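You operate a simulated robot arm through the tools that you are given. There is no shell and no other tool. Be economical: measure what you need, move in short steps, check, and stop when the job is done.

You are at the controls of a simulated robot arm. One attempt, no reset.

JOB
Glue a stick across the board at each mark on the card.
Fine: one dab a mark; put the glue back in its cup.

Only the result counts: the job must be done as asked and must still hold three seconds after the hand-in. Knocking over, shifting, dropping, spilling or breaking anything else fails it.

ROBOT AND FRAMES
A 6-joint arm with a two-finger parallel gripper, fixed in place. Base frame: the origin is at the foot of the arm, x ahead of it, y to its left, z up; the work surface is at about z = 7. Lengths are in mm, angles in degrees, forces in N, time in s.
With the tool pointing down near the work surface it reaches from about 140 to 580 mm from the base axis. Its first joint turns from -66.0 to 66.0 degrees. Payload 2.1 kg.
Tool frame: the origin (TCP) lies between the finger pads and is the grasp point; the fingertips stand 30 mm ahead of it; z points along the fingers, y is the line along which they close. Largest opening 94 mm; finger width 28, thickness 10; the body of the gripper, 50 by 96 mm, starts 55 mm behind the TCP.
Orientation is that of the tool frame in the base frame, as a unit quaternion [x, y, z, w]. With the fingers straight down and closing along the base's y, the tool's x points along the base's -x, its y along +y and its z along -z.

CONTROLS
- The arm moves only by the tool step_arm. Its argument "deltas" is a list of rows, each an object of numbers (a shift or turn left out is 0, a gripper value left out holds the last): "x", "y", "z": the shift along the base's x, y, z in mm; "ax", "ay", "az": the turn, a rotation vector about the base's x, y, z in degrees; "fingers": the opening, from 0 (shut) to 1 (fully open). In form: [{"x": .., "y": .., "z": .., "ax": .., "ay": .., "az": .., "fingers": ..}, ...]. A call has 1 to 12 rows; each row shifts and turns the commanded pose from where the row before left it. Rows are played at 5 a second. More than 50 mm and 8.6 degrees between two rows, or a gripper value outside its range, and nothing of the call is played. A pose out of reach is approached as far as the arm can. The call stops where the force on the tool passes 60 N (or 10 N more than at its start, if that is more) or the arm is blocked; 0.2 s more then pass. Each finger travels about 72 mm/s and halts on what it meets, pressing with about 37 N; the grip force reading is that of the motor and also rises with nothing between the fingers. The clock runs only during rows and for 0.2 s after the last one: add rows that do not move to give the fingers time. The reply holds the time, the measured pose of the TCP, the force on the tool along the base axes, the opening and the grip force, in the units named above and with some noise, and new pictures: "views" is both (left out), scene, wrist or none.
- Cameras (640 x 400 px; columns grow to the right, rows downward): "scene" is fixed at [36.6, -353.9, 483.2]; the picture's right is [0.92, -0.40, 0.00], its down [-0.16, -0.37, -0.92] and it looks along [0.37, 0.84, -0.40] (base axes); focal length 246 px, centre (320, 200). "wrist" rides on the gripper at [76, 14, -102] in the tool frame; the picture's right is [-0.18, 0.98, 0.00], its down [-0.75, -0.14, -0.64] and it looks along [-0.63, -0.12, 0.77] (tool axes); focal length 243 px, centre (320, 200). There is no depth. A picture from a camera that has moved, and an enlarged one, comes with that camera's place and axes in the base frame and with its lens. The place of the scene camera against the robot may be out by one fixed shift of up to 25 mm in any direction.
- enlarge(camera, box): a new picture of the part [left, top, right, bottom] of that camera's present view, enlarged. The clock stands still meanwhile.
- hand_in(): hands the job in; it is judged then, once.

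Work in short steps. Places have to be worked out from the pictures, the camera data and where the tool is seen: move nearer, look again, correct. Check each grasp and each placing, and mend what went wrong. You have 120 turns and 200 pictures in all, those below and enlarged ones among them. Open the gripper and draw the arm clear of the work before you hand the job in, unless the task says otherwise; then end with one line.

The tools are called after ">>>" as a command line: name --argument value ..., lists and objects as JSON in quotes. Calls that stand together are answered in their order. step_arm: Moves the arm, as the interface text tells. Its arguments: {"type":"object","properties":{"deltas":{"type":"array"},"views":{"type":"string","enum":["both","scene","wrist","none"]}},"required":["deltas"]} The other tools are called the same way: enlarge (camera, box) takes an enlarged picture of a part of a camera's view; hand_in () hands the job in.

At the start:

```text
time_s: 0.0
tcp_pos: [247.5, 77.3, 397.8]
tool_rot: [0.0, 1.0, 0.0, 0.0]
wrist_force: [1.0, -0.3, 0.2]
opening: 93.9
grasp_force: 0.0
```

scene: 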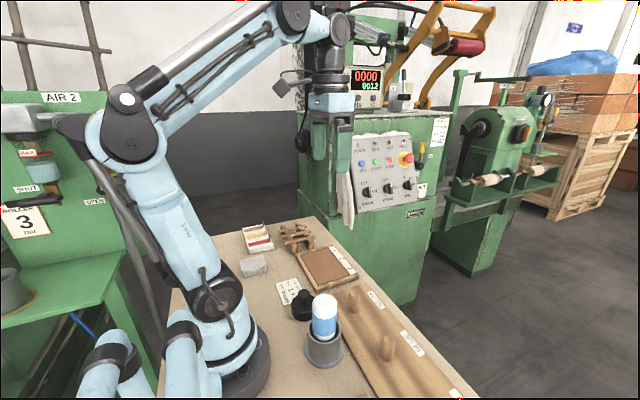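
wrist: 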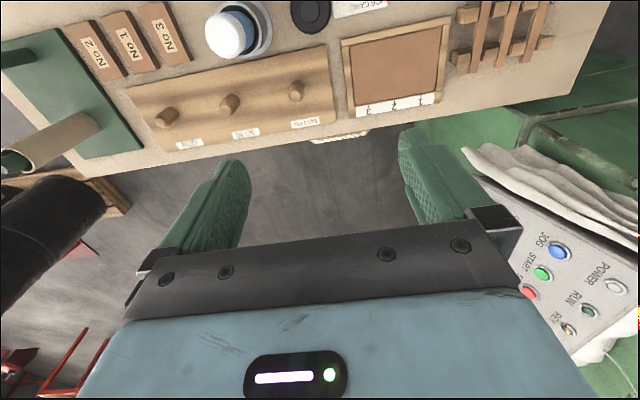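

I'll look at the board, card and sticks closely before moving.

>>> enlarge --camera "wrist" --box '[320, 0, 600, 140]'

>>> enlarge --camera "scene" --box '[230, 210, 390, 330]'

>>> enlarge --camera "wrist" --box '[50, 0, 350, 160]'

>>> enlarge --camera "scene" --box '[270, 270, 480, 400]'

```text
2.29 times, centred on (460, 70) of wrist
camera zoom: at [172.2, 90.9, 499.3], right [0.18, 0.98, 0.0], down [0.75, -0.14, 0.64], along [0.63, -0.12, -0.77], focal length 555 px, centre (0, 497)
```

zoom: 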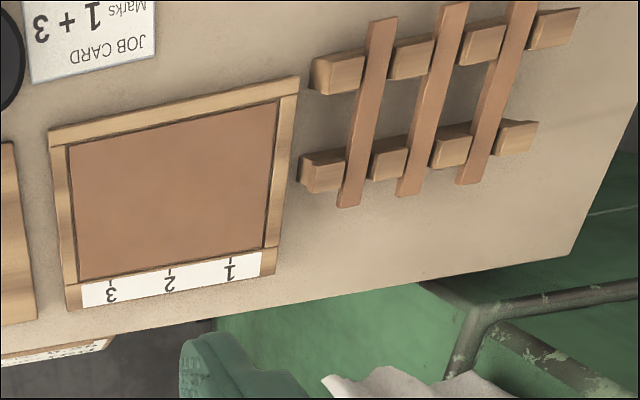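

```text
3.33 times, centred on (310, 270) of scene
camera zoom: at [36.6, -353.9, 483.2], right [0.92, -0.4, 0.0], down [-0.16, -0.37, -0.92], along [0.37, 0.84, -0.4], focal length 819 px, centre (353, -33)
```

zoom: 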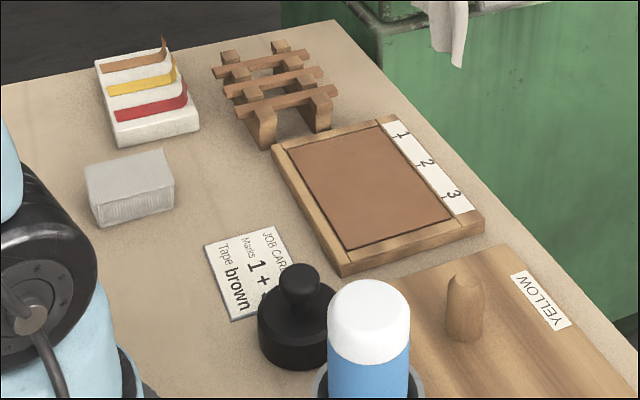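

```text
2.13 times, centred on (200, 80) of wrist
camera zoom: at [172.2, 90.9, 499.3], right [0.18, 0.98, 0.0], down [0.75, -0.14, 0.64], along [0.63, -0.12, -0.77], focal length 518 px, centre (576, 456)
```

zoom: 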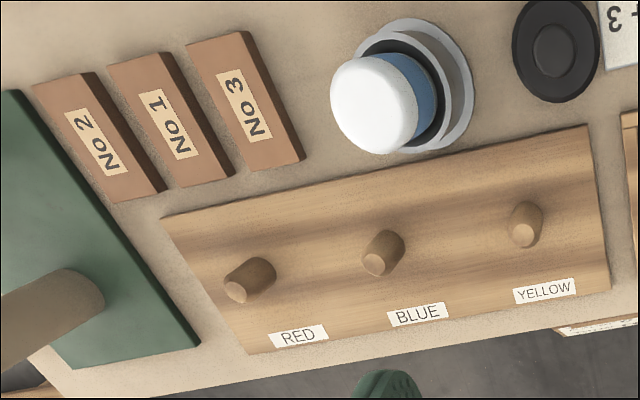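

```text
3.05 times, centred on (375, 335) of scene
camera zoom: at [36.6, -353.9, 483.2], right [0.92, -0.4, 0.0], down [-0.16, -0.37, -0.92], along [0.37, 0.84, -0.4], focal length 749 px, centre (152, -211)
```

zoom: 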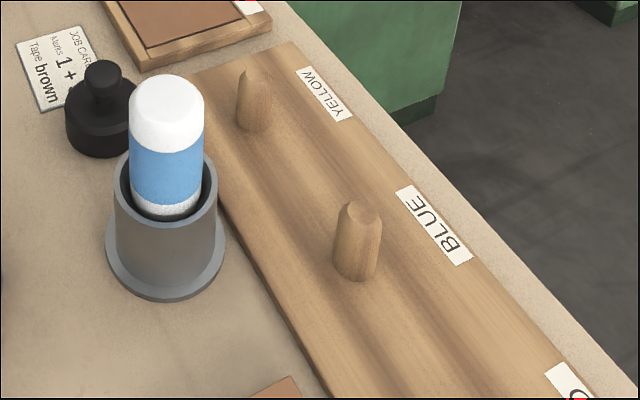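

The card reads "Marks 1 + 3 …". I'll move back to read it all and see rack, board and glue from a better position.

>>> step_arm --deltas '[{"x": -40, "y": 30}, {"x": -40, "y": 30}, {"y": 30}]' --views "wrist"

```text
time_s: 0.8
tcp_pos: [166.7, 166.7, 396.5]
tool_rot: [0.001, 1.0, -0.001, 0.001]
wrist_force: [0.3, 0.4, -0.4]
opening: 94.1
grasp_force: 0.0
camera wrist: at [91.2, 180.7, 499.8], right [0.19, 0.98, 0.0], down [0.75, -0.14, 0.64], along [0.63, -0.12, -0.77], focal length 243 px, centre (320, 200)
```

wrist: 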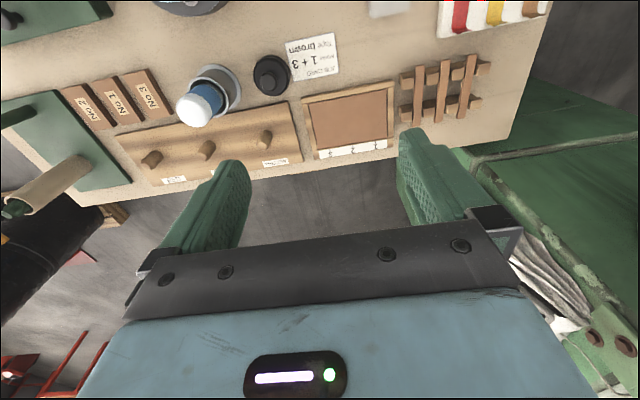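

>>> enlarge --camera "wrist" --box '[160, 20, 360, 145]'

>>> enlarge --camera "wrist" --box '[340, 0, 560, 138]'

>>> enlarge --camera "wrist" --box '[260, 30, 360, 92]'

```text
3.20 times, centred on (260, 82) of wrist
camera zoom: at [91.2, 180.7, 499.8], right [0.19, 0.98, 0.0], down [0.75, -0.14, 0.64], along [0.63, -0.12, -0.77], focal length 776 px, centre (512, 576)
```

zoom: 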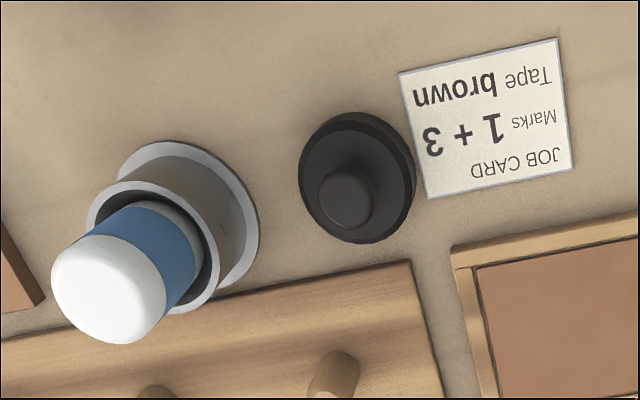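

```text
2.90 times, centred on (450, 69) of wrist
camera zoom: at [91.2, 180.7, 499.8], right [0.19, 0.98, 0.0], down [0.75, -0.14, 0.64], along [0.63, -0.12, -0.77], focal length 703 px, centre (-57, 580)
```

zoom: 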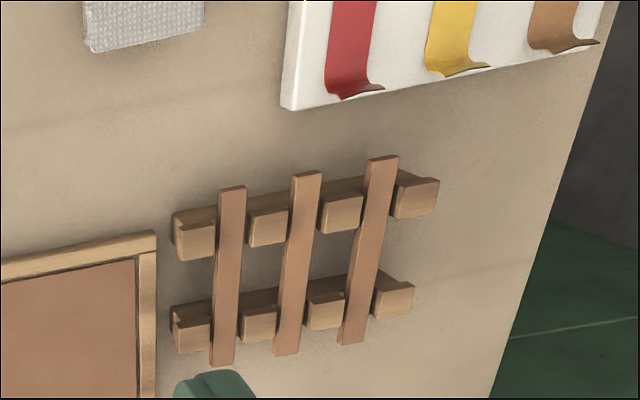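

```text
6.40 times, centred on (310, 61) of wrist
camera zoom: at [91.2, 180.7, 499.8], right [0.19, 0.98, 0.0], down [0.75, -0.14, 0.64], along [0.63, -0.12, -0.77], focal length 1553 px, centre (384, 1090)
```

zoom: 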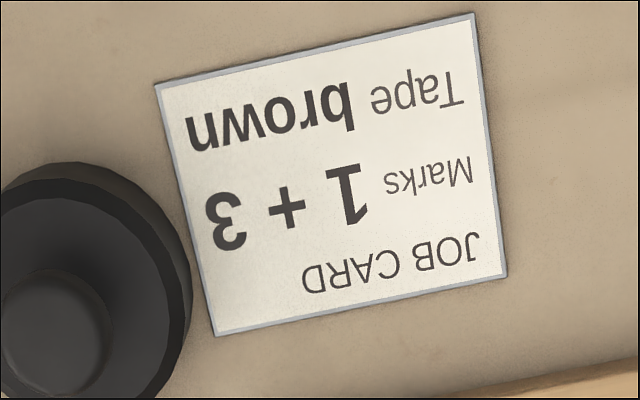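

Card: marks 1 and 3. Board is roughly x 245–346, y 126–278, with sticks at about x 210–316 and y 327+. I'll go lower over the board for a better measure.

>>> step_arm --deltas '[{"y": 20, "z": -45}, {"y": 20, "z": -45}, {"y": 20, "z": -45}, {"z": -45}]' --views "wrist"

```text
time_s: 1.8
tcp_pos: [166.5, 226.7, 217.2]
tool_rot: [0.0, 1.0, 0.0, 0.0]
wrist_force: [-0.3, 0.5, 0.4]
opening: 93.9
grasp_force: 0.1
camera wrist: at [91.3, 240.3, 319.7], right [0.18, 0.98, 0.0], down [0.75, -0.14, 0.64], along [0.63, -0.12, -0.77], focal length 243 px, centre (320, 200)
```

wrist: 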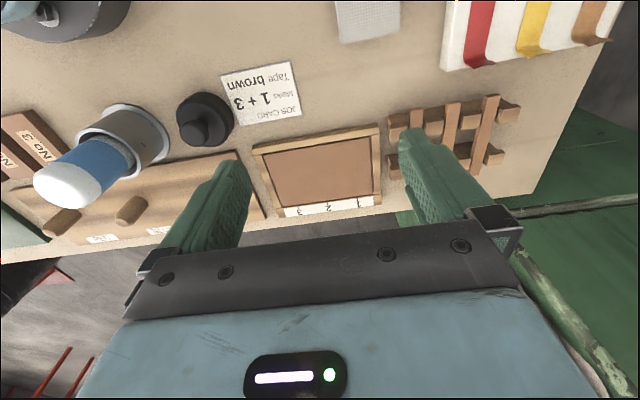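

>>> enlarge --camera "wrist" --box '[240, 115, 400, 225]'

>>> enlarge --camera "wrist" --box '[370, 80, 530, 190]'

>>> enlarge --camera "wrist" --box '[20, 80, 180, 190]'

```text
3.64 times, centred on (320, 170) of wrist
camera zoom: at [91.3, 240.3, 319.7], right [0.18, 0.98, 0.0], down [0.75, -0.14, 0.64], along [0.63, -0.12, -0.77], focal length 882 px, centre (320, 309)
```

zoom: 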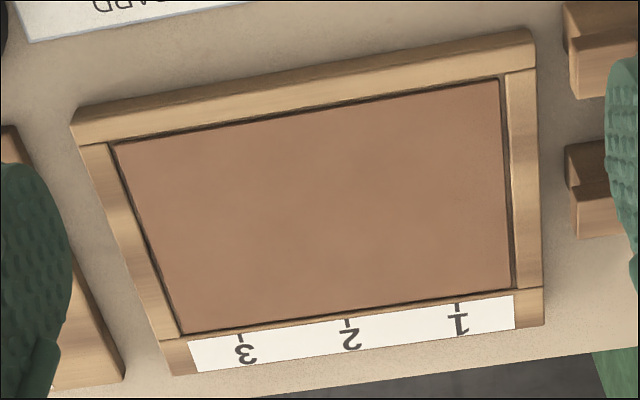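

```text
3.64 times, centred on (450, 135) of wrist
camera zoom: at [91.3, 240.3, 319.7], right [0.18, 0.98, 0.0], down [0.75, -0.14, 0.64], along [0.63, -0.12, -0.77], focal length 882 px, centre (-153, 436)
```

zoom: 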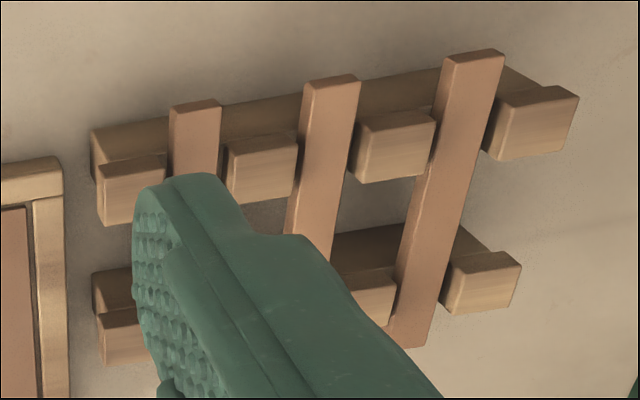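

```text
3.64 times, centred on (100, 135) of wrist
camera zoom: at [91.3, 240.3, 319.7], right [0.18, 0.98, 0.0], down [0.75, -0.14, 0.64], along [0.63, -0.12, -0.77], focal length 882 px, centre (1120, 436)
```

zoom: 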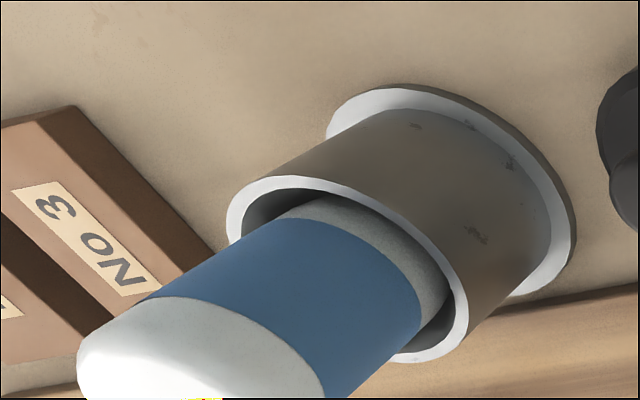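

Panel top is near z 11, x 247–348, with mark 1 at y≈252.5 and mark 3 at y≈153.7. Now a closer view of the rack to get stick length and height.

>>> step_arm --deltas '[{"x": 10, "y": 35, "z": -10}, {"x": 10, "y": 35, "z": -10}, {"x": 5, "y": 35, "z": -5}]' --views "wrist"

>>> enlarge --camera "wrist" --box '[230, 90, 420, 210]'

>>> enlarge --camera "scene" --box '[270, 215, 370, 285]'

```text
time_s: 2.6
tcp_pos: [194.6, 330.8, 191.5]
tool_rot: [0.0, 1.0, 0.0, 0.0]
wrist_force: [0.3, 0.0, -0.2]
opening: 94.3
grasp_force: 0.0
camera wrist: at [118.7, 345.8, 294.3], right [0.18, 0.98, 0.0], down [0.75, -0.14, 0.64], along [0.63, -0.12, -0.77], focal length 243 px, centre (320, 200)
```

wrist: 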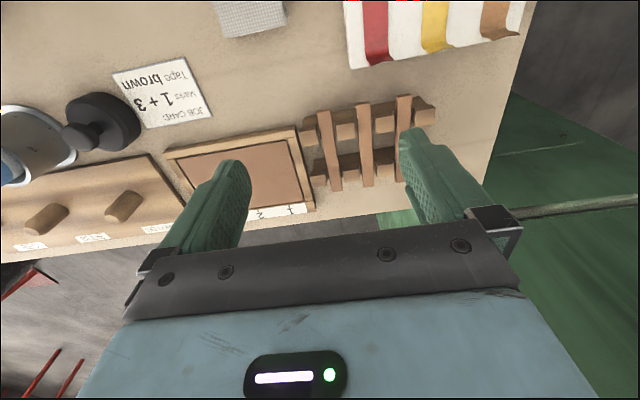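

```text
3.33 times, centred on (325, 150) of wrist
camera zoom: at [118.7, 345.8, 294.3], right [0.18, 0.98, 0.0], down [0.75, -0.14, 0.64], along [0.63, -0.12, -0.77], focal length 809 px, centre (303, 367)
```

zoom: 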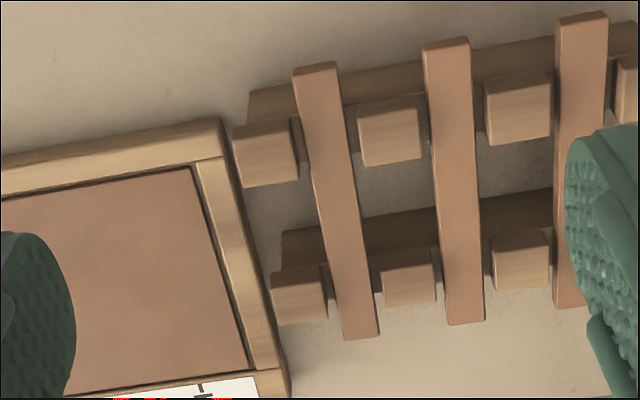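

```text
5.71 times, centred on (320, 250) of scene
camera zoom: at [36.6, -353.9, 483.2], right [0.92, -0.4, 0.0], down [-0.16, -0.37, -0.92], along [0.37, 0.84, -0.4], focal length 1404 px, centre (320, -86)
```

zoom: 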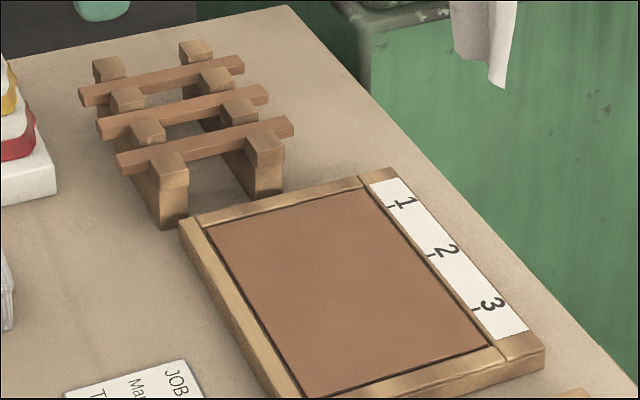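

Sticks appear ~109 long, 15 wide, tops at z≈30, at y≈331, 374 and 416. I'll check whether the frame stands proud of the panel.

>>> enlarge --camera "scene" --box '[318, 258, 366, 288]'

>>> enlarge --camera "wrist" --box '[270, 120, 340, 220]'

>>> enlarge --camera "scene" --box '[280, 218, 328, 248]'

```text
13.33 times, centred on (342, 273) of scene
camera zoom: at [36.6, -353.9, 483.2], right [0.92, -0.4, 0.0], down [-0.16, -0.37, -0.92], along [0.37, 0.84, -0.4], focal length 3276 px, centre (27, -773)
```

zoom: 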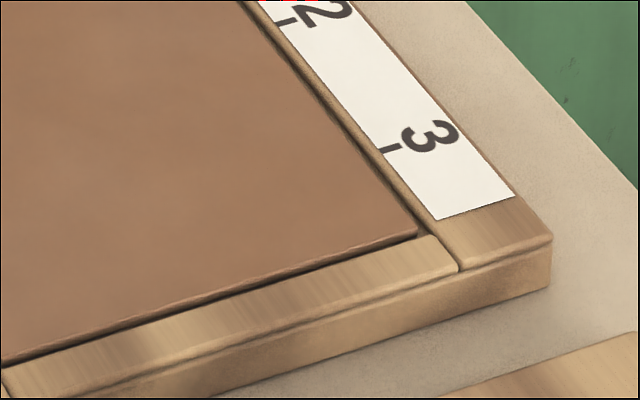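

```text
4.00 times, centred on (305, 170) of wrist
camera zoom: at [118.7, 345.8, 294.3], right [0.18, 0.98, 0.0], down [0.75, -0.14, 0.64], along [0.63, -0.12, -0.77], focal length 970 px, centre (380, 320)
```

zoom: 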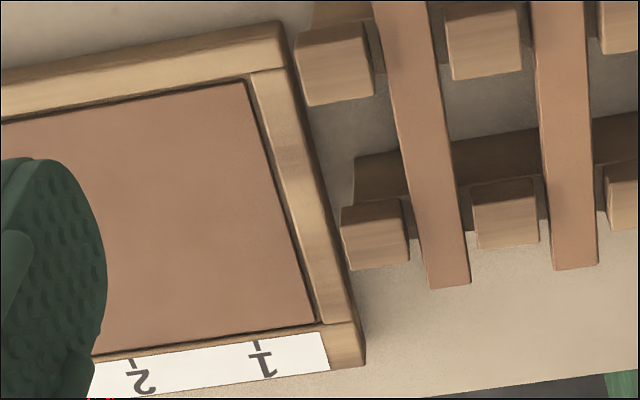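

```text
13.33 times, centred on (304, 233) of scene
camera zoom: at [36.6, -353.9, 483.2], right [0.92, -0.4, 0.0], down [-0.16, -0.37, -0.92], along [0.37, 0.84, -0.4], focal length 3276 px, centre (533, -240)
```

zoom: 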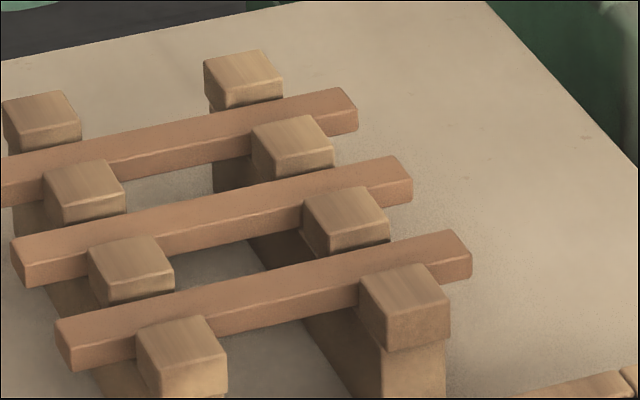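

The panel is about flush with its frame. Now I'll move over to the glue for a closer measure.

>>> step_arm --deltas '[{"y": -46, "z": 20}, {"y": -46, "z": 20}, {"y": -46, "z": 10}, {"y": -46}, {"y": -46}, {"y": -46}, {"y": -46, "x": -5}, {"y": -46, "x": -5}]'

>>> enlarge --camera "wrist" --box '[220, 60, 420, 185]'

```text
refused: row 1 steps farther than a row can; nothing moved
```

```text
3.20 times, centred on (320, 122) of wrist
camera zoom: at [118.7, 345.8, 294.3], right [0.18, 0.98, 0.0], down [0.75, -0.14, 0.64], along [0.63, -0.12, -0.77], focal length 776 px, centre (320, 448)
```

zoom: 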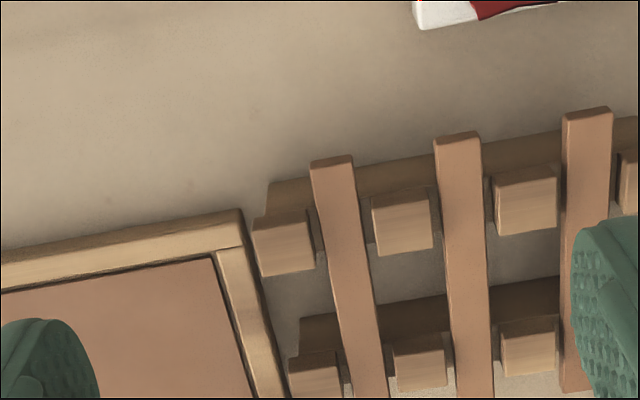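

The step was slightly over 50 mm, so I'll shorten the rows.

>>> step_arm --deltas '[{"y": -43, "z": 20}, {"y": -43, "z": 20}, {"y": -46, "z": 10}, {"y": -46}, {"y": -46}, {"y": -46}, {"y": -46, "x": -5}, {"y": -46, "x": -5}]'

>>> enlarge --camera "wrist" --box '[220, 60, 420, 185]'

```text
time_s: 4.4
tcp_pos: [180.9, -30.6, 238.8]
tool_rot: [0.001, 1.0, 0.0, 0.0]
wrist_force: [-0.2, -0.1, -0.7]
opening: 93.8
grasp_force: 0.1
camera wrist: at [105.8, -16.9, 341.5], right [0.18, 0.98, 0.0], down [0.75, -0.14, 0.64], along [0.63, -0.12, -0.77], focal length 243 px, centre (320, 200)
```

scene: 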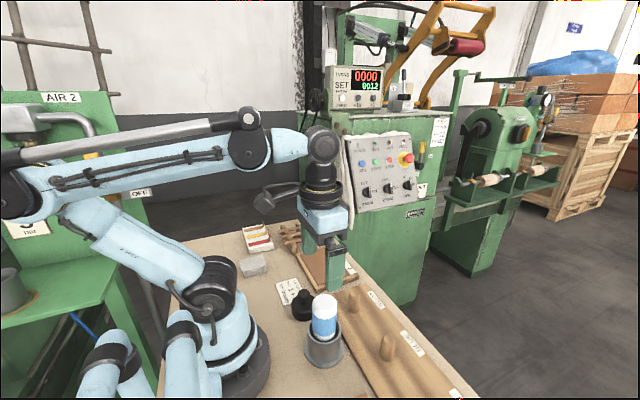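
wrist: 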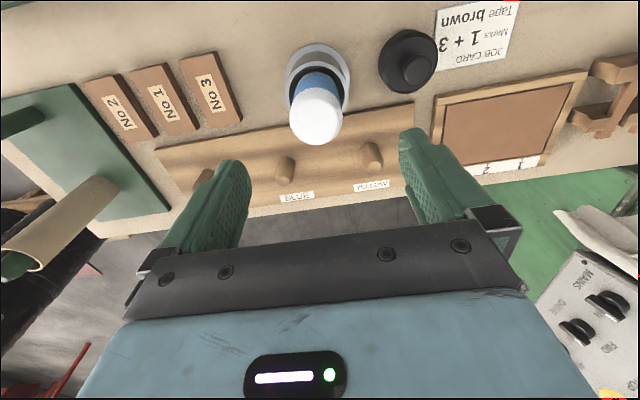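

```text
3.20 times, centred on (320, 122) of wrist
camera zoom: at [105.8, -16.9, 341.5], right [0.18, 0.98, 0.0], down [0.75, -0.14, 0.64], along [0.63, -0.12, -0.77], focal length 776 px, centre (320, 448)
```

zoom: 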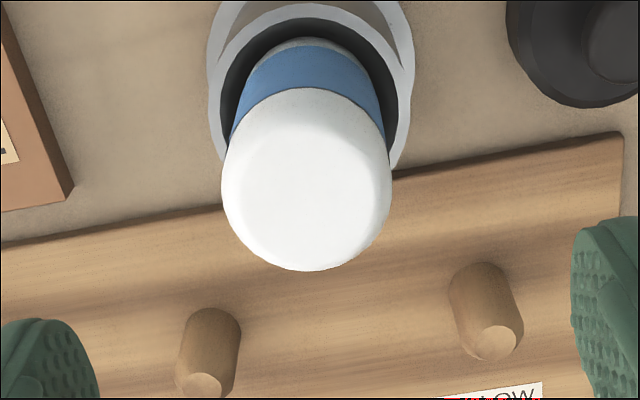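

Glue axis ≈ (187, −36), ~46 mm diameter, cup rim at z≈58. I'll descend open to TCP z≈100 (fingertips at 70, above the rim).

>>> step_arm --deltas '[{"x": 6, "y": -5.5, "z": -35}, {"z": -35}, {"z": -35}, {}]'

>>> enlarge --camera "scene" --box '[260, 260, 400, 380]'

>>> enlarge --camera "wrist" --box '[140, 30, 480, 250]'

```text
time_s: 5.4
tcp_pos: [189.6, -36.0, 134.3]
tool_rot: [0.0, 1.0, 0.0, 0.0]
wrist_force: [0.2, 0.4, 0.9]
opening: 94.3
grasp_force: 0.0
camera wrist: at [114.6, -22.7, 237.4], right [0.18, 0.98, 0.0], down [0.75, -0.14, 0.64], along [0.63, -0.12, -0.77], focal length 243 px, centre (320, 200)
```

scene: 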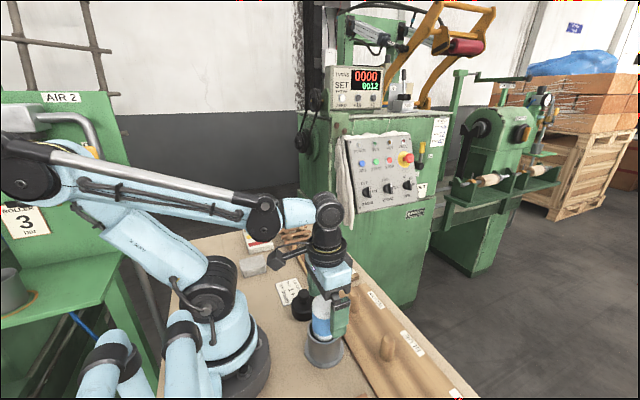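
wrist: 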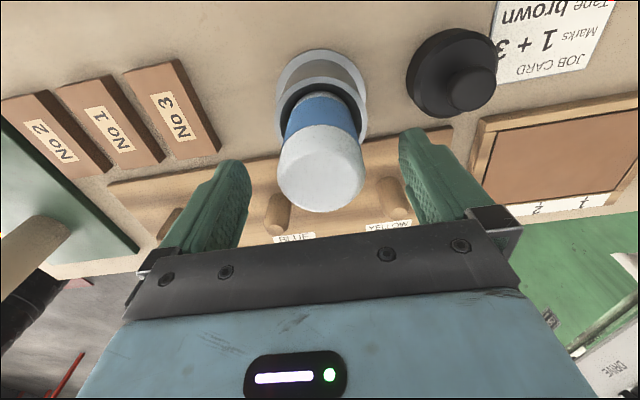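

```text
3.33 times, centred on (330, 320) of scene
camera zoom: at [36.6, -353.9, 483.2], right [0.92, -0.4, 0.0], down [-0.16, -0.37, -0.92], along [0.37, 0.84, -0.4], focal length 819 px, centre (287, -200)
```

zoom: 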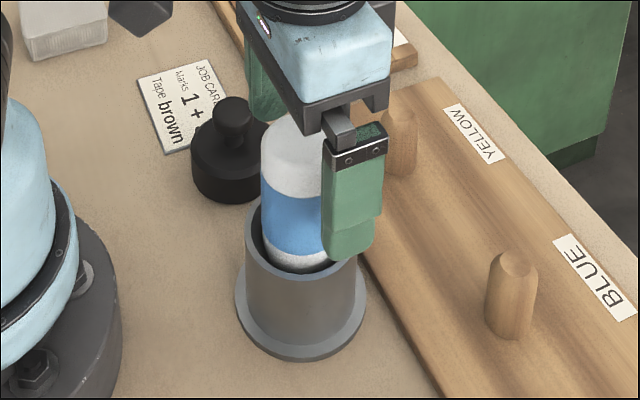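

```text
1.82 times, centred on (310, 140) of wrist
camera zoom: at [114.6, -22.7, 237.4], right [0.18, 0.98, 0.0], down [0.75, -0.14, 0.64], along [0.63, -0.12, -0.77], focal length 441 px, centre (338, 309)
```

zoom: 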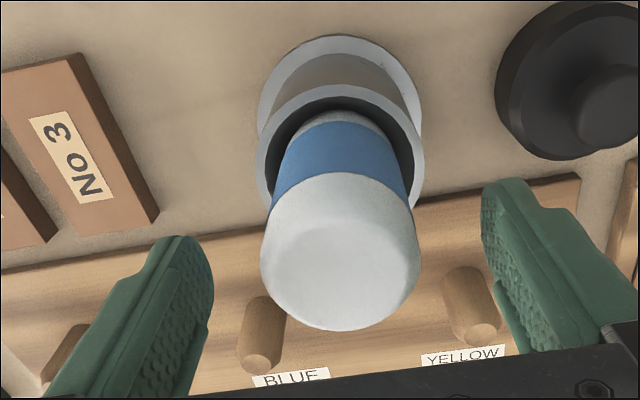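

Glue axis ≈ (186, −35.5), top at z≈129. I'll centre, lower to z≈100, then close.

>>> step_arm --deltas '[{"x": -3, "y": 0.5, "z": -17}, {"z": -17}, {}, {"fingers": 0.5}, {"fingers": 0.35}, {}, {}]'

>>> enlarge --camera "scene" --box '[260, 260, 400, 380]'

```text
time_s: 7.0
tcp_pos: [186.9, -34.7, 102.1]
tool_rot: [0.0, 1.0, 0.0, 0.0]
wrist_force: [0.6, 2.9, 2.7]
opening: 48.2
grasp_force: 37.0
camera wrist: at [110.0, -21.9, 204.2], right [0.18, 0.98, 0.0], down [0.75, -0.14, 0.64], along [0.63, -0.12, -0.77], focal length 243 px, centre (320, 200)
```

scene: 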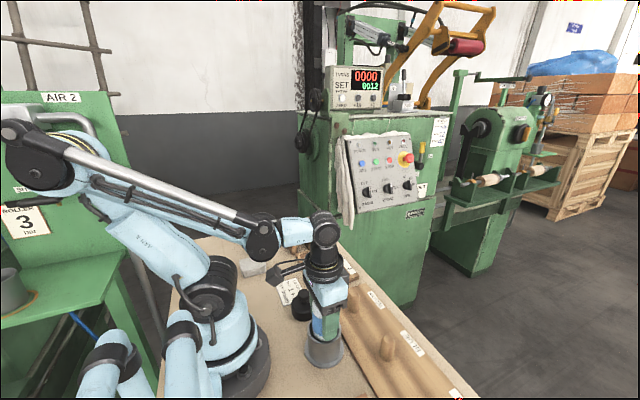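
wrist: 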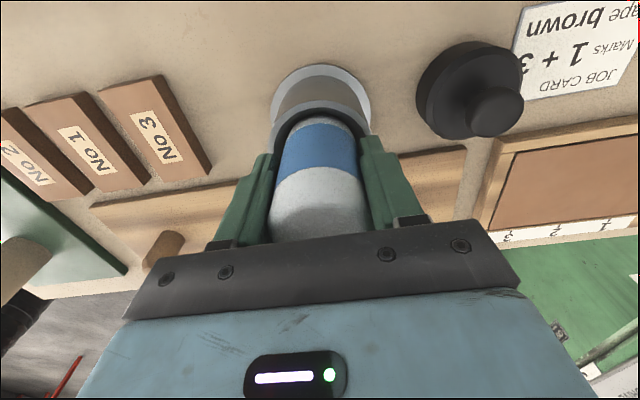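

```text
3.33 times, centred on (330, 320) of scene
camera zoom: at [36.6, -353.9, 483.2], right [0.92, -0.4, 0.0], down [-0.16, -0.37, -0.92], along [0.37, 0.84, -0.4], focal length 819 px, centre (287, -200)
```

zoom: 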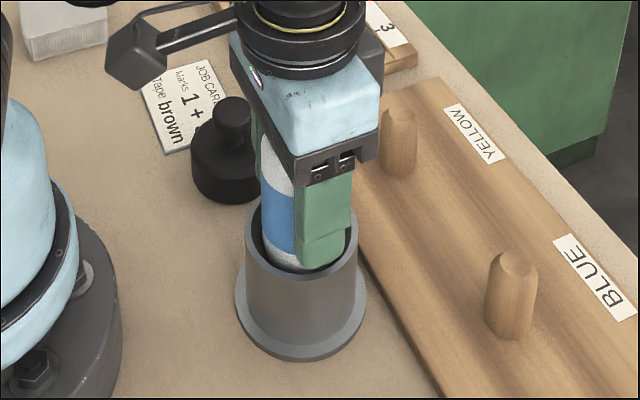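

Gripped (48 mm). I'll lift straight up and look at the lower end.

>>> step_arm --deltas '[{"z": 15}, {"z": 25}, {"z": 30}, {"z": 30}, {"z": 20}, {}]'

>>> enlarge --camera "scene" --box '[250, 230, 410, 370]'

>>> enlarge --camera "wrist" --box '[200, 50, 440, 250]'

```text
time_s: 8.4
tcp_pos: [185.6, -34.6, 223.6]
tool_rot: [0.0, 1.0, 0.0, 0.0]
wrist_force: [-0.6, 0.4, -0.3]
opening: 48.3
grasp_force: 37.1
camera wrist: at [110.1, -21.5, 324.6], right [0.18, 0.98, 0.0], down [0.75, -0.14, 0.64], along [0.63, -0.12, -0.77], focal length 243 px, centre (320, 200)
```

scene: 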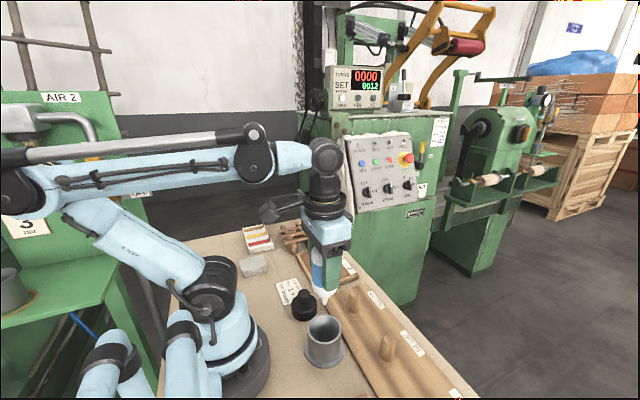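
wrist: 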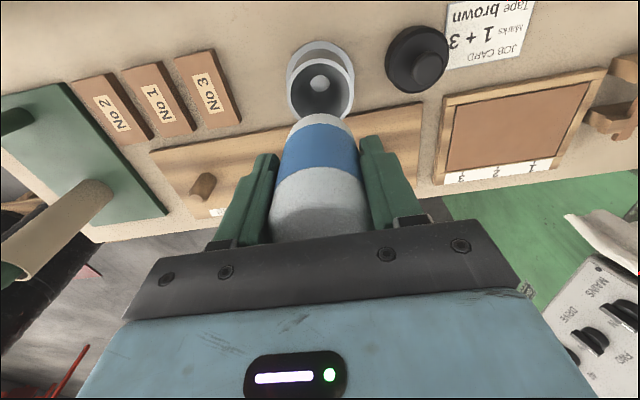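

```text
2.86 times, centred on (330, 300) of scene
camera zoom: at [36.6, -353.9, 483.2], right [0.92, -0.4, 0.0], down [-0.16, -0.37, -0.92], along [0.37, 0.84, -0.4], focal length 702 px, centre (291, -86)
```

zoom: 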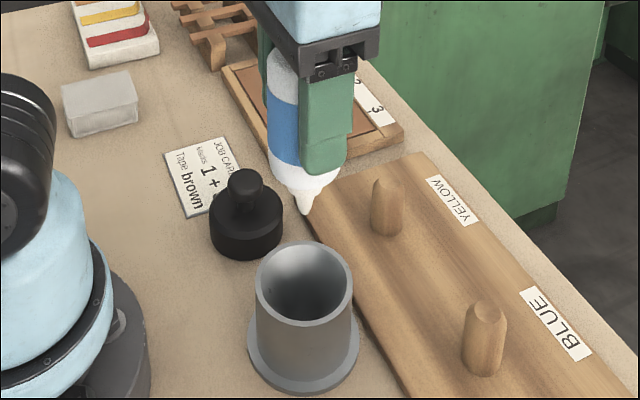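

```text
2.00 times, centred on (320, 150) of wrist
camera zoom: at [110.1, -21.5, 324.6], right [0.18, 0.98, 0.0], down [0.75, -0.14, 0.64], along [0.63, -0.12, -0.77], focal length 485 px, centre (320, 300)
```

zoom: 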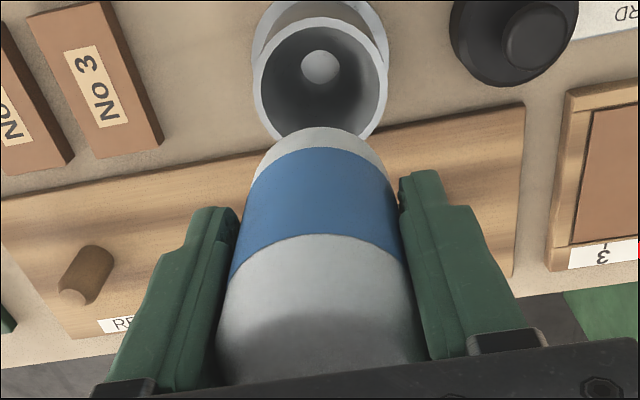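

Nozzle points down, about 95 mm below the TCP. I'll carry it over mark 3 (297.5, 153.7), staying high.

>>> step_arm --deltas '[{"x": 22.4, "y": 37.7}, {"x": 22.4, "y": 37.7}, {"x": 22.4, "y": 37.7}, {"x": 22.4, "y": 37.7}, {"x": 22.4, "y": 37.7}, {"z": -40}, {"z": -30}, {}]'

>>> enlarge --camera "scene" --box '[270, 200, 400, 290]'

>>> enlarge --camera "wrist" --box '[200, 50, 440, 250]'

```text
time_s: 10.2
tcp_pos: [297.0, 152.3, 152.1]
tool_rot: [0.001, 1.0, 0.0, 0.0]
wrist_force: [0.1, -0.2, -0.9]
opening: 47.9
grasp_force: 37.6
camera wrist: at [221.6, 166.8, 255.1], right [0.18, 0.98, 0.0], down [0.75, -0.14, 0.64], along [0.63, -0.12, -0.77], focal length 243 px, centre (320, 200)
```

scene: 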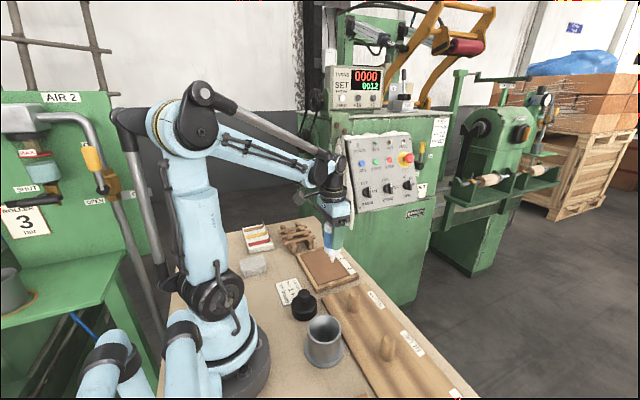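
wrist: 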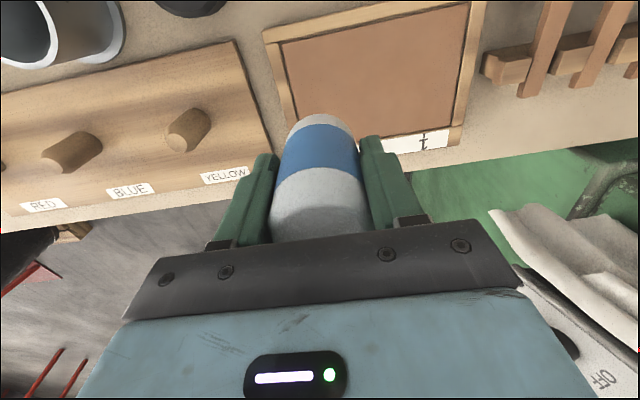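

```text
4.44 times, centred on (335, 245) of scene
camera zoom: at [36.6, -353.9, 483.2], right [0.92, -0.4, 0.0], down [-0.16, -0.37, -0.92], along [0.37, 0.84, -0.4], focal length 1092 px, centre (253, 0)
```

zoom: 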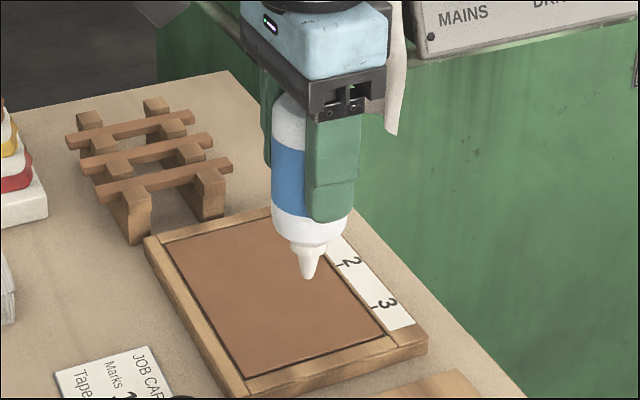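

```text
2.00 times, centred on (320, 150) of wrist
camera zoom: at [221.6, 166.8, 255.1], right [0.18, 0.98, 0.0], down [0.75, -0.14, 0.64], along [0.63, -0.12, -0.77], focal length 485 px, centre (320, 300)
```

zoom: 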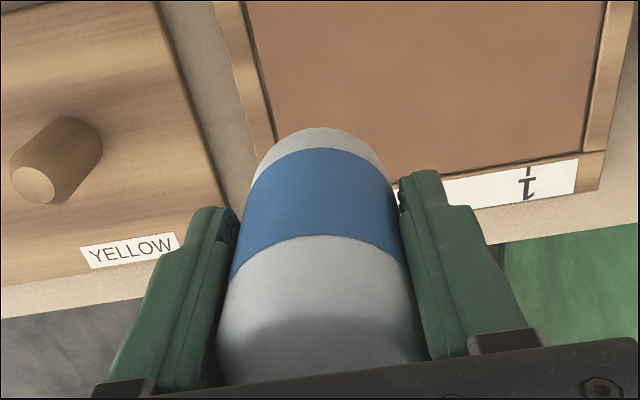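

Tip seems ~35 mm above the panel. I'll lower to 17 mm less and look again.

>>> step_arm --deltas '[{"y": 1.2, "z": -12}, {"z": -11}, {}]' --views "none"

>>> enlarge --camera "scene" --box '[300, 235, 370, 285]'

```text
time_s: 11.0
tcp_pos: [297.9, 154.4, 128.5]
tool_rot: [0.0, 1.0, 0.0, 0.001]
wrist_force: [0.5, 0.2, -1.6]
opening: 48.3
grasp_force: 37.2
```

```text
8.00 times, centred on (335, 260) of scene
camera zoom: at [36.6, -353.9, 483.2], right [0.92, -0.4, 0.0], down [-0.16, -0.37, -0.92], along [0.37, 0.84, -0.4], focal length 1966 px, centre (200, -280)
```

zoom: 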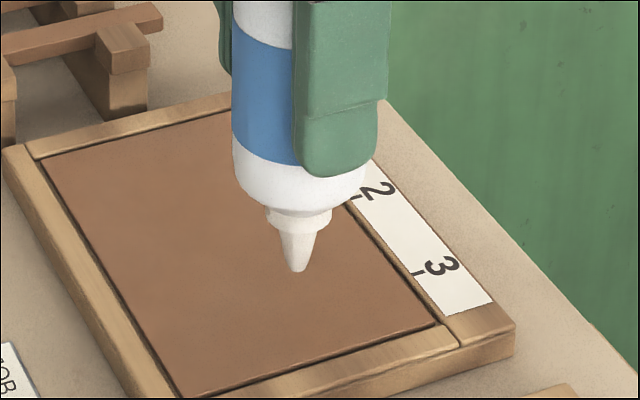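

Tip ~12 mm above the panel and slightly far in +x. I'll shift x −4 and lower most of the way, then look.

>>> step_arm --deltas '[{"x": -4, "z": -5}, {"z": -3}, {}]' --views "none"

>>> enlarge --camera "scene" --box '[315, 255, 363, 285]'

```text
time_s: 11.8
tcp_pos: [294.4, 154.8, 121.7]
tool_rot: [0.0, 1.0, 0.0, -0.001]
wrist_force: [0.7, 0.4, -1.0]
opening: 48.3
grasp_force: 37.6
```

```text
13.33 times, centred on (339, 270) of scene
camera zoom: at [36.6, -353.9, 483.2], right [0.92, -0.4, 0.0], down [-0.16, -0.37, -0.92], along [0.37, 0.84, -0.4], focal length 3276 px, centre (67, -733)
```

zoom: 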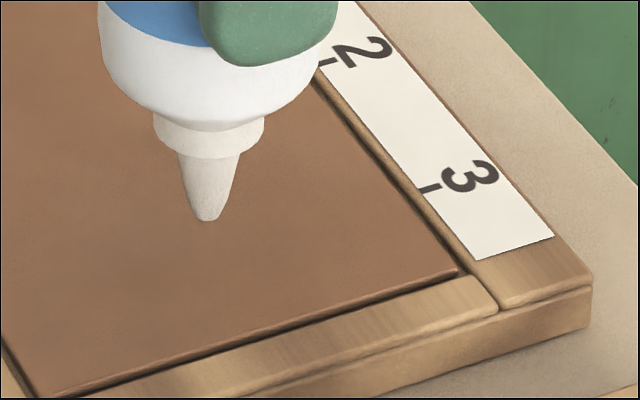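

About 7 mm left. I'll go down in small rows and watch the force.

>>> step_arm --deltas '[{"z": -2}, {"z": -1.5}, {"z": -1.5}, {}]' --views "none"

>>> enlarge --camera "scene" --box '[315, 255, 363, 285]'

```text
time_s: 12.8
tcp_pos: [293.5, 154.5, 116.8]
tool_rot: [0.0, 1.0, 0.0, 0.0]
wrist_force: [-0.3, -0.1, -1.5]
opening: 48.2
grasp_force: 37.5
```

```text
13.33 times, centred on (339, 270) of scene
camera zoom: at [36.6, -353.9, 483.2], right [0.92, -0.4, 0.0], down [-0.16, -0.37, -0.92], along [0.37, 0.84, -0.4], focal length 3276 px, centre (67, -733)
```

zoom: 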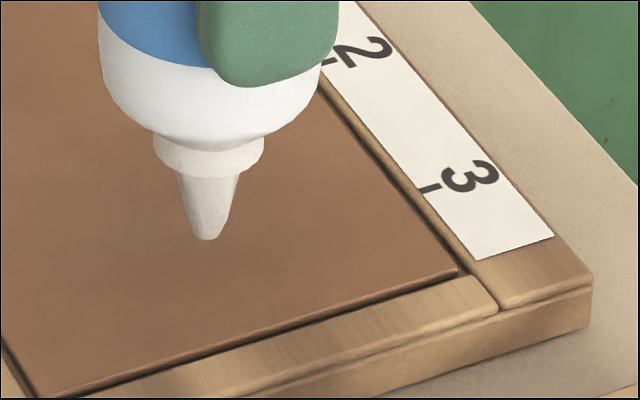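

Nearly there, ~2.5 mm left. Two more 1 mm rows.

>>> step_arm --deltas '[{"z": -1}, {"z": -1}, {}]' --views "none"

>>> enlarge --camera "scene" --box '[315, 255, 363, 285]'

```text
time_s: 13.6
tcp_pos: [292.7, 155.1, 114.0]
tool_rot: [0.0, 1.0, 0.0, 0.0]
wrist_force: [-0.8, 1.0, -0.8]
opening: 48.0
grasp_force: 37.0
```

```text
13.33 times, centred on (339, 270) of scene
camera zoom: at [36.6, -353.9, 483.2], right [0.92, -0.4, 0.0], down [-0.16, -0.37, -0.92], along [0.37, 0.84, -0.4], focal length 3276 px, centre (67, -733)
```

zoom: 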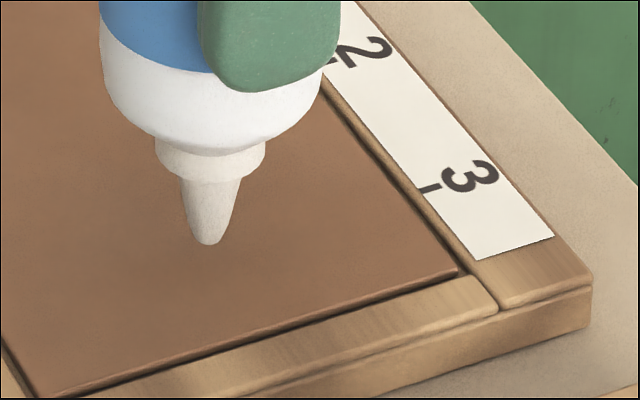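

No contact force yet. I'll continue in 0.8 mm rows.

>>> step_arm --deltas '[{"z": -0.8}, {"z": -0.8}, {}]' --views "none"

>>> enlarge --camera "scene" --box '[315, 255, 363, 285]'

```text
time_s: 14.4
tcp_pos: [294.1, 155.5, 113.3]
tool_rot: [0.0, 1.0, -0.001, -0.001]
wrist_force: [-0.2, 0.0, -0.8]
opening: 48.0
grasp_force: 37.3
```

```text
13.33 times, centred on (339, 270) of scene
camera zoom: at [36.6, -353.9, 483.2], right [0.92, -0.4, 0.0], down [-0.16, -0.37, -0.92], along [0.37, 0.84, -0.4], focal length 3276 px, centre (67, -733)
```

zoom: 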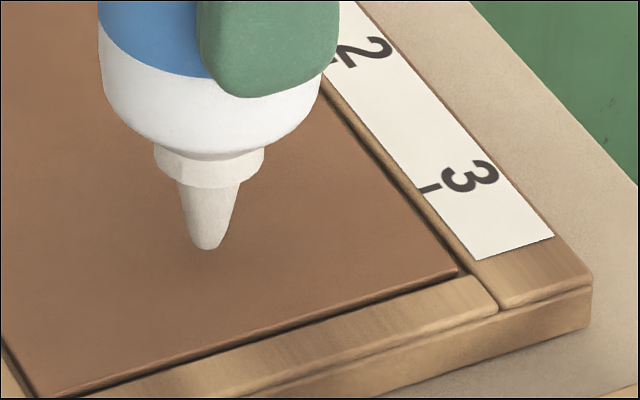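

>>> step_arm --deltas '[{"z": -0.8, "y": -0.8}, {"z": -0.8}, {}]' --views "none"

>>> enlarge --camera "scene" --box '[315, 255, 363, 285]'

```text
time_s: 15.2
tcp_pos: [294.3, 153.6, 111.7]
tool_rot: [0.0, 1.0, 0.0, 0.0]
wrist_force: [0.0, -0.3, -1.8]
opening: 48.1
grasp_force: 36.7
```

```text
13.33 times, centred on (339, 270) of scene
camera zoom: at [36.6, -353.9, 483.2], right [0.92, -0.4, 0.0], down [-0.16, -0.37, -0.92], along [0.37, 0.84, -0.4], focal length 3276 px, centre (67, -733)
```

zoom: 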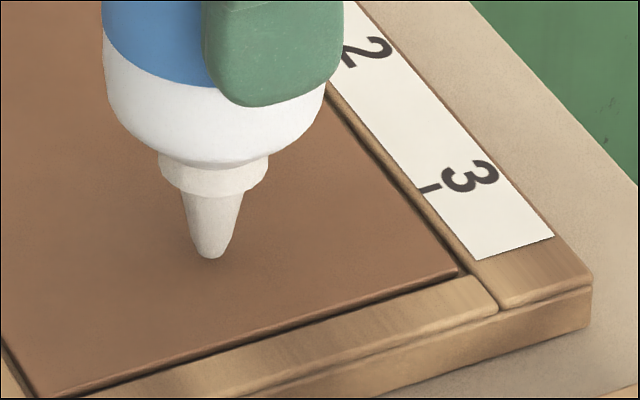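

>>> step_arm --deltas '[{"z": -0.8}, {"z": -0.8}, {}]' --views "none"

>>> enlarge --camera "scene" --box '[315, 255, 363, 285]'

```text
time_s: 16.0
tcp_pos: [294.9, 155.4, 108.8]
tool_rot: [0.0, 1.0, 0.0, 0.0]
wrist_force: [-0.2, 0.3, -1.3]
opening: 48.2
grasp_force: 37.0
```

```text
13.33 times, centred on (339, 270) of scene
camera zoom: at [36.6, -353.9, 483.2], right [0.92, -0.4, 0.0], down [-0.16, -0.37, -0.92], along [0.37, 0.84, -0.4], focal length 3276 px, centre (67, -733)
```

zoom: 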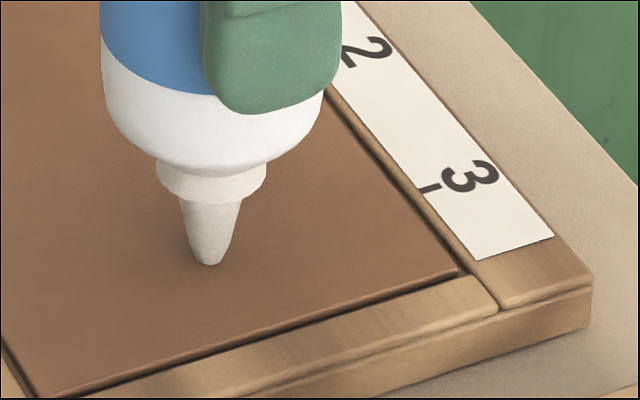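

>>> step_arm --deltas '[{"z": -0.8, "x": -1}, {"z": -0.8}, {}]' --views "none"

>>> enlarge --camera "scene" --box '[315, 255, 363, 285]'

```text
time_s: 16.8
tcp_pos: [293.2, 153.9, 109.0]
tool_rot: [0.0, 1.0, 0.0, 0.001]
wrist_force: [0.6, -1.1, 22.0]
opening: 48.2
grasp_force: 37.0
```

```text
13.33 times, centred on (339, 270) of scene
camera zoom: at [36.5, -353.9, 483.1], right [0.92, -0.4, 0.0], down [-0.16, -0.37, -0.92], along [0.37, 0.84, -0.4], focal length 3276 px, centre (67, -733)
```

zoom: 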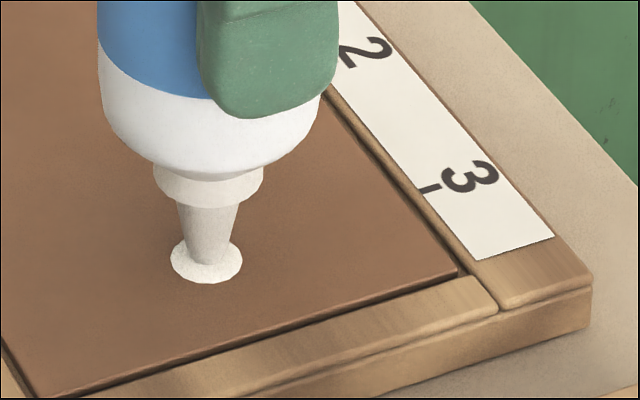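

The dab is down (22 N contact). I'll lift straight up right away and look at it.

>>> step_arm --deltas '[{"z": 10}, {"z": 30}, {"z": 30}, {}]' --views "none"

>>> enlarge --camera "scene" --box '[280, 210, 376, 290]'

```text
time_s: 17.8
tcp_pos: [293.1, 152.3, 180.0]
tool_rot: [0.001, 1.0, 0.0, 0.0]
wrist_force: [0.0, -0.1, -1.4]
opening: 48.1
grasp_force: 36.8
```

```text
5.00 times, centred on (328, 250) of scene
camera zoom: at [36.6, -353.9, 483.2], right [0.92, -0.4, 0.0], down [-0.16, -0.37, -0.92], along [0.37, 0.84, -0.4], focal length 1229 px, centre (280, -50)
```

zoom: 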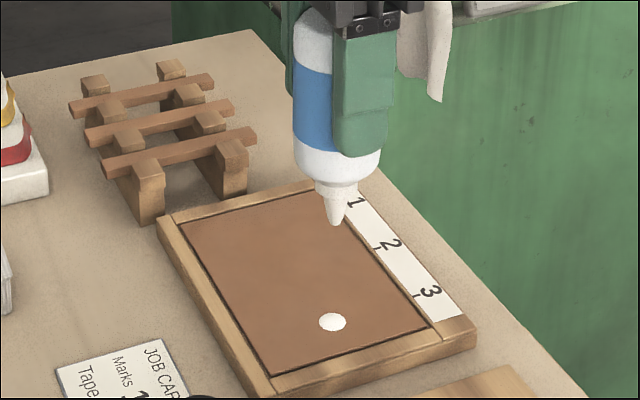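

The dab sits on the mark 3 line, mid-board. Next, mark 1: shift y +98.8 and descend.

>>> step_arm --deltas '[{"y": 49.4}, {"y": 49.4}, {}, {"z": -30}, {"z": -25}, {}, {}]' --views "none"

>>> enlarge --camera "scene" --box '[280, 210, 376, 290]'

```text
time_s: 19.4
tcp_pos: [294.7, 252.6, 122.0]
tool_rot: [0.001, 1.0, 0.0, -0.001]
wrist_force: [0.2, 0.4, -2.0]
opening: 48.2
grasp_force: 37.0
```

```text
5.00 times, centred on (328, 250) of scene
camera zoom: at [36.6, -353.9, 483.2], right [0.92, -0.4, 0.0], down [-0.16, -0.37, -0.92], along [0.37, 0.84, -0.4], focal length 1229 px, centre (280, -50)
```

zoom: 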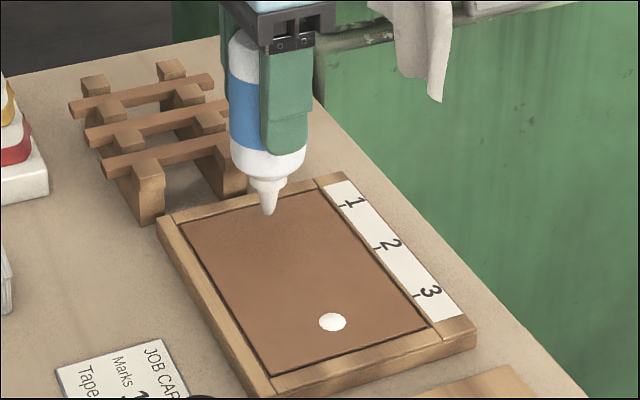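

>>> step_arm --deltas '[{"z": -5, "y": 0.8}, {"z": -3}, {}]' --views "none"

>>> enlarge --camera "scene" --box '[305, 240, 365, 280]'

```text
time_s: 20.2
tcp_pos: [293.4, 252.7, 114.6]
tool_rot: [0.0, 1.0, 0.0, 0.0]
wrist_force: [-0.2, 0.3, -1.1]
opening: 48.2
grasp_force: 36.7
```

```text
10.00 times, centred on (335, 260) of scene
camera zoom: at [36.6, -353.9, 483.2], right [0.92, -0.4, 0.0], down [-0.16, -0.37, -0.92], along [0.37, 0.84, -0.4], focal length 2457 px, centre (170, -400)
```

zoom: 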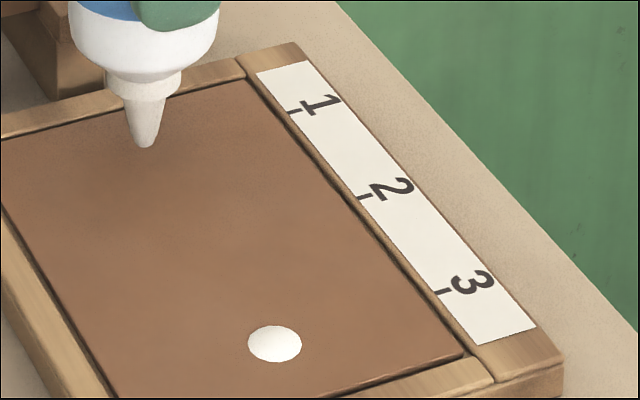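

>>> step_arm --deltas '[{"z": -2, "y": 1.5}, {"z": -1.5}, {}]' --views "none"

>>> enlarge --camera "scene" --box '[305, 240, 365, 280]'

```text
time_s: 21.0
tcp_pos: [292.6, 255.3, 111.3]
tool_rot: [-0.001, 1.0, 0.0, 0.0]
wrist_force: [0.3, -0.5, -1.3]
opening: 48.0
grasp_force: 36.7
```

```text
10.00 times, centred on (335, 260) of scene
camera zoom: at [36.6, -353.9, 483.2], right [0.92, -0.4, 0.0], down [-0.16, -0.37, -0.92], along [0.37, 0.84, -0.4], focal length 2457 px, centre (170, -400)
```

zoom: 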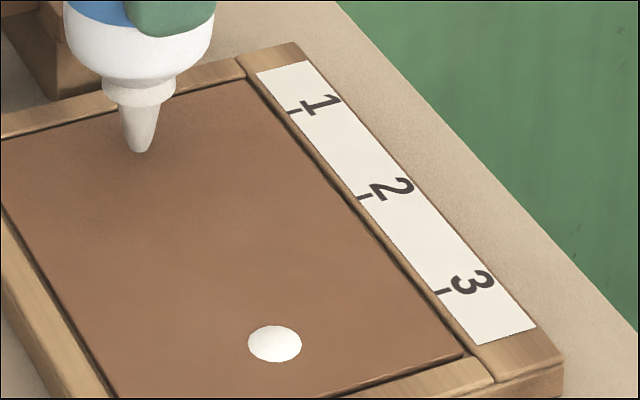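

>>> step_arm --deltas '[{"z": -1}, {"z": -0.7}, {}]' --views "none"

>>> enlarge --camera "scene" --box '[305, 240, 365, 280]'

```text
time_s: 21.8
tcp_pos: [293.4, 254.2, 109.0]
tool_rot: [0.0, 1.0, -0.001, 0.0]
wrist_force: [-0.2, 0.1, -0.7]
opening: 48.1
grasp_force: 36.6
```

```text
10.00 times, centred on (335, 260) of scene
camera zoom: at [36.6, -353.9, 483.2], right [0.92, -0.4, 0.0], down [-0.16, -0.37, -0.92], along [0.37, 0.84, -0.4], focal length 2457 px, centre (170, -400)
```

zoom: 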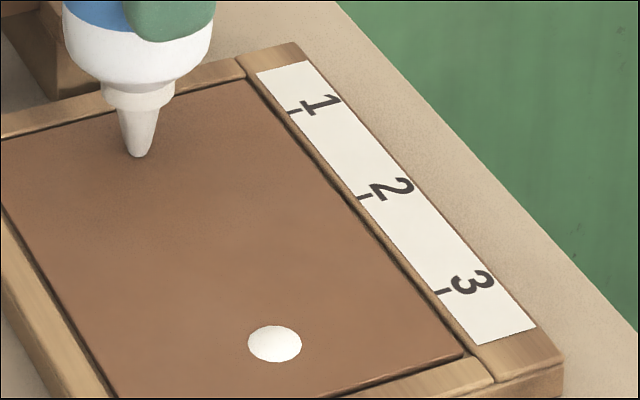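

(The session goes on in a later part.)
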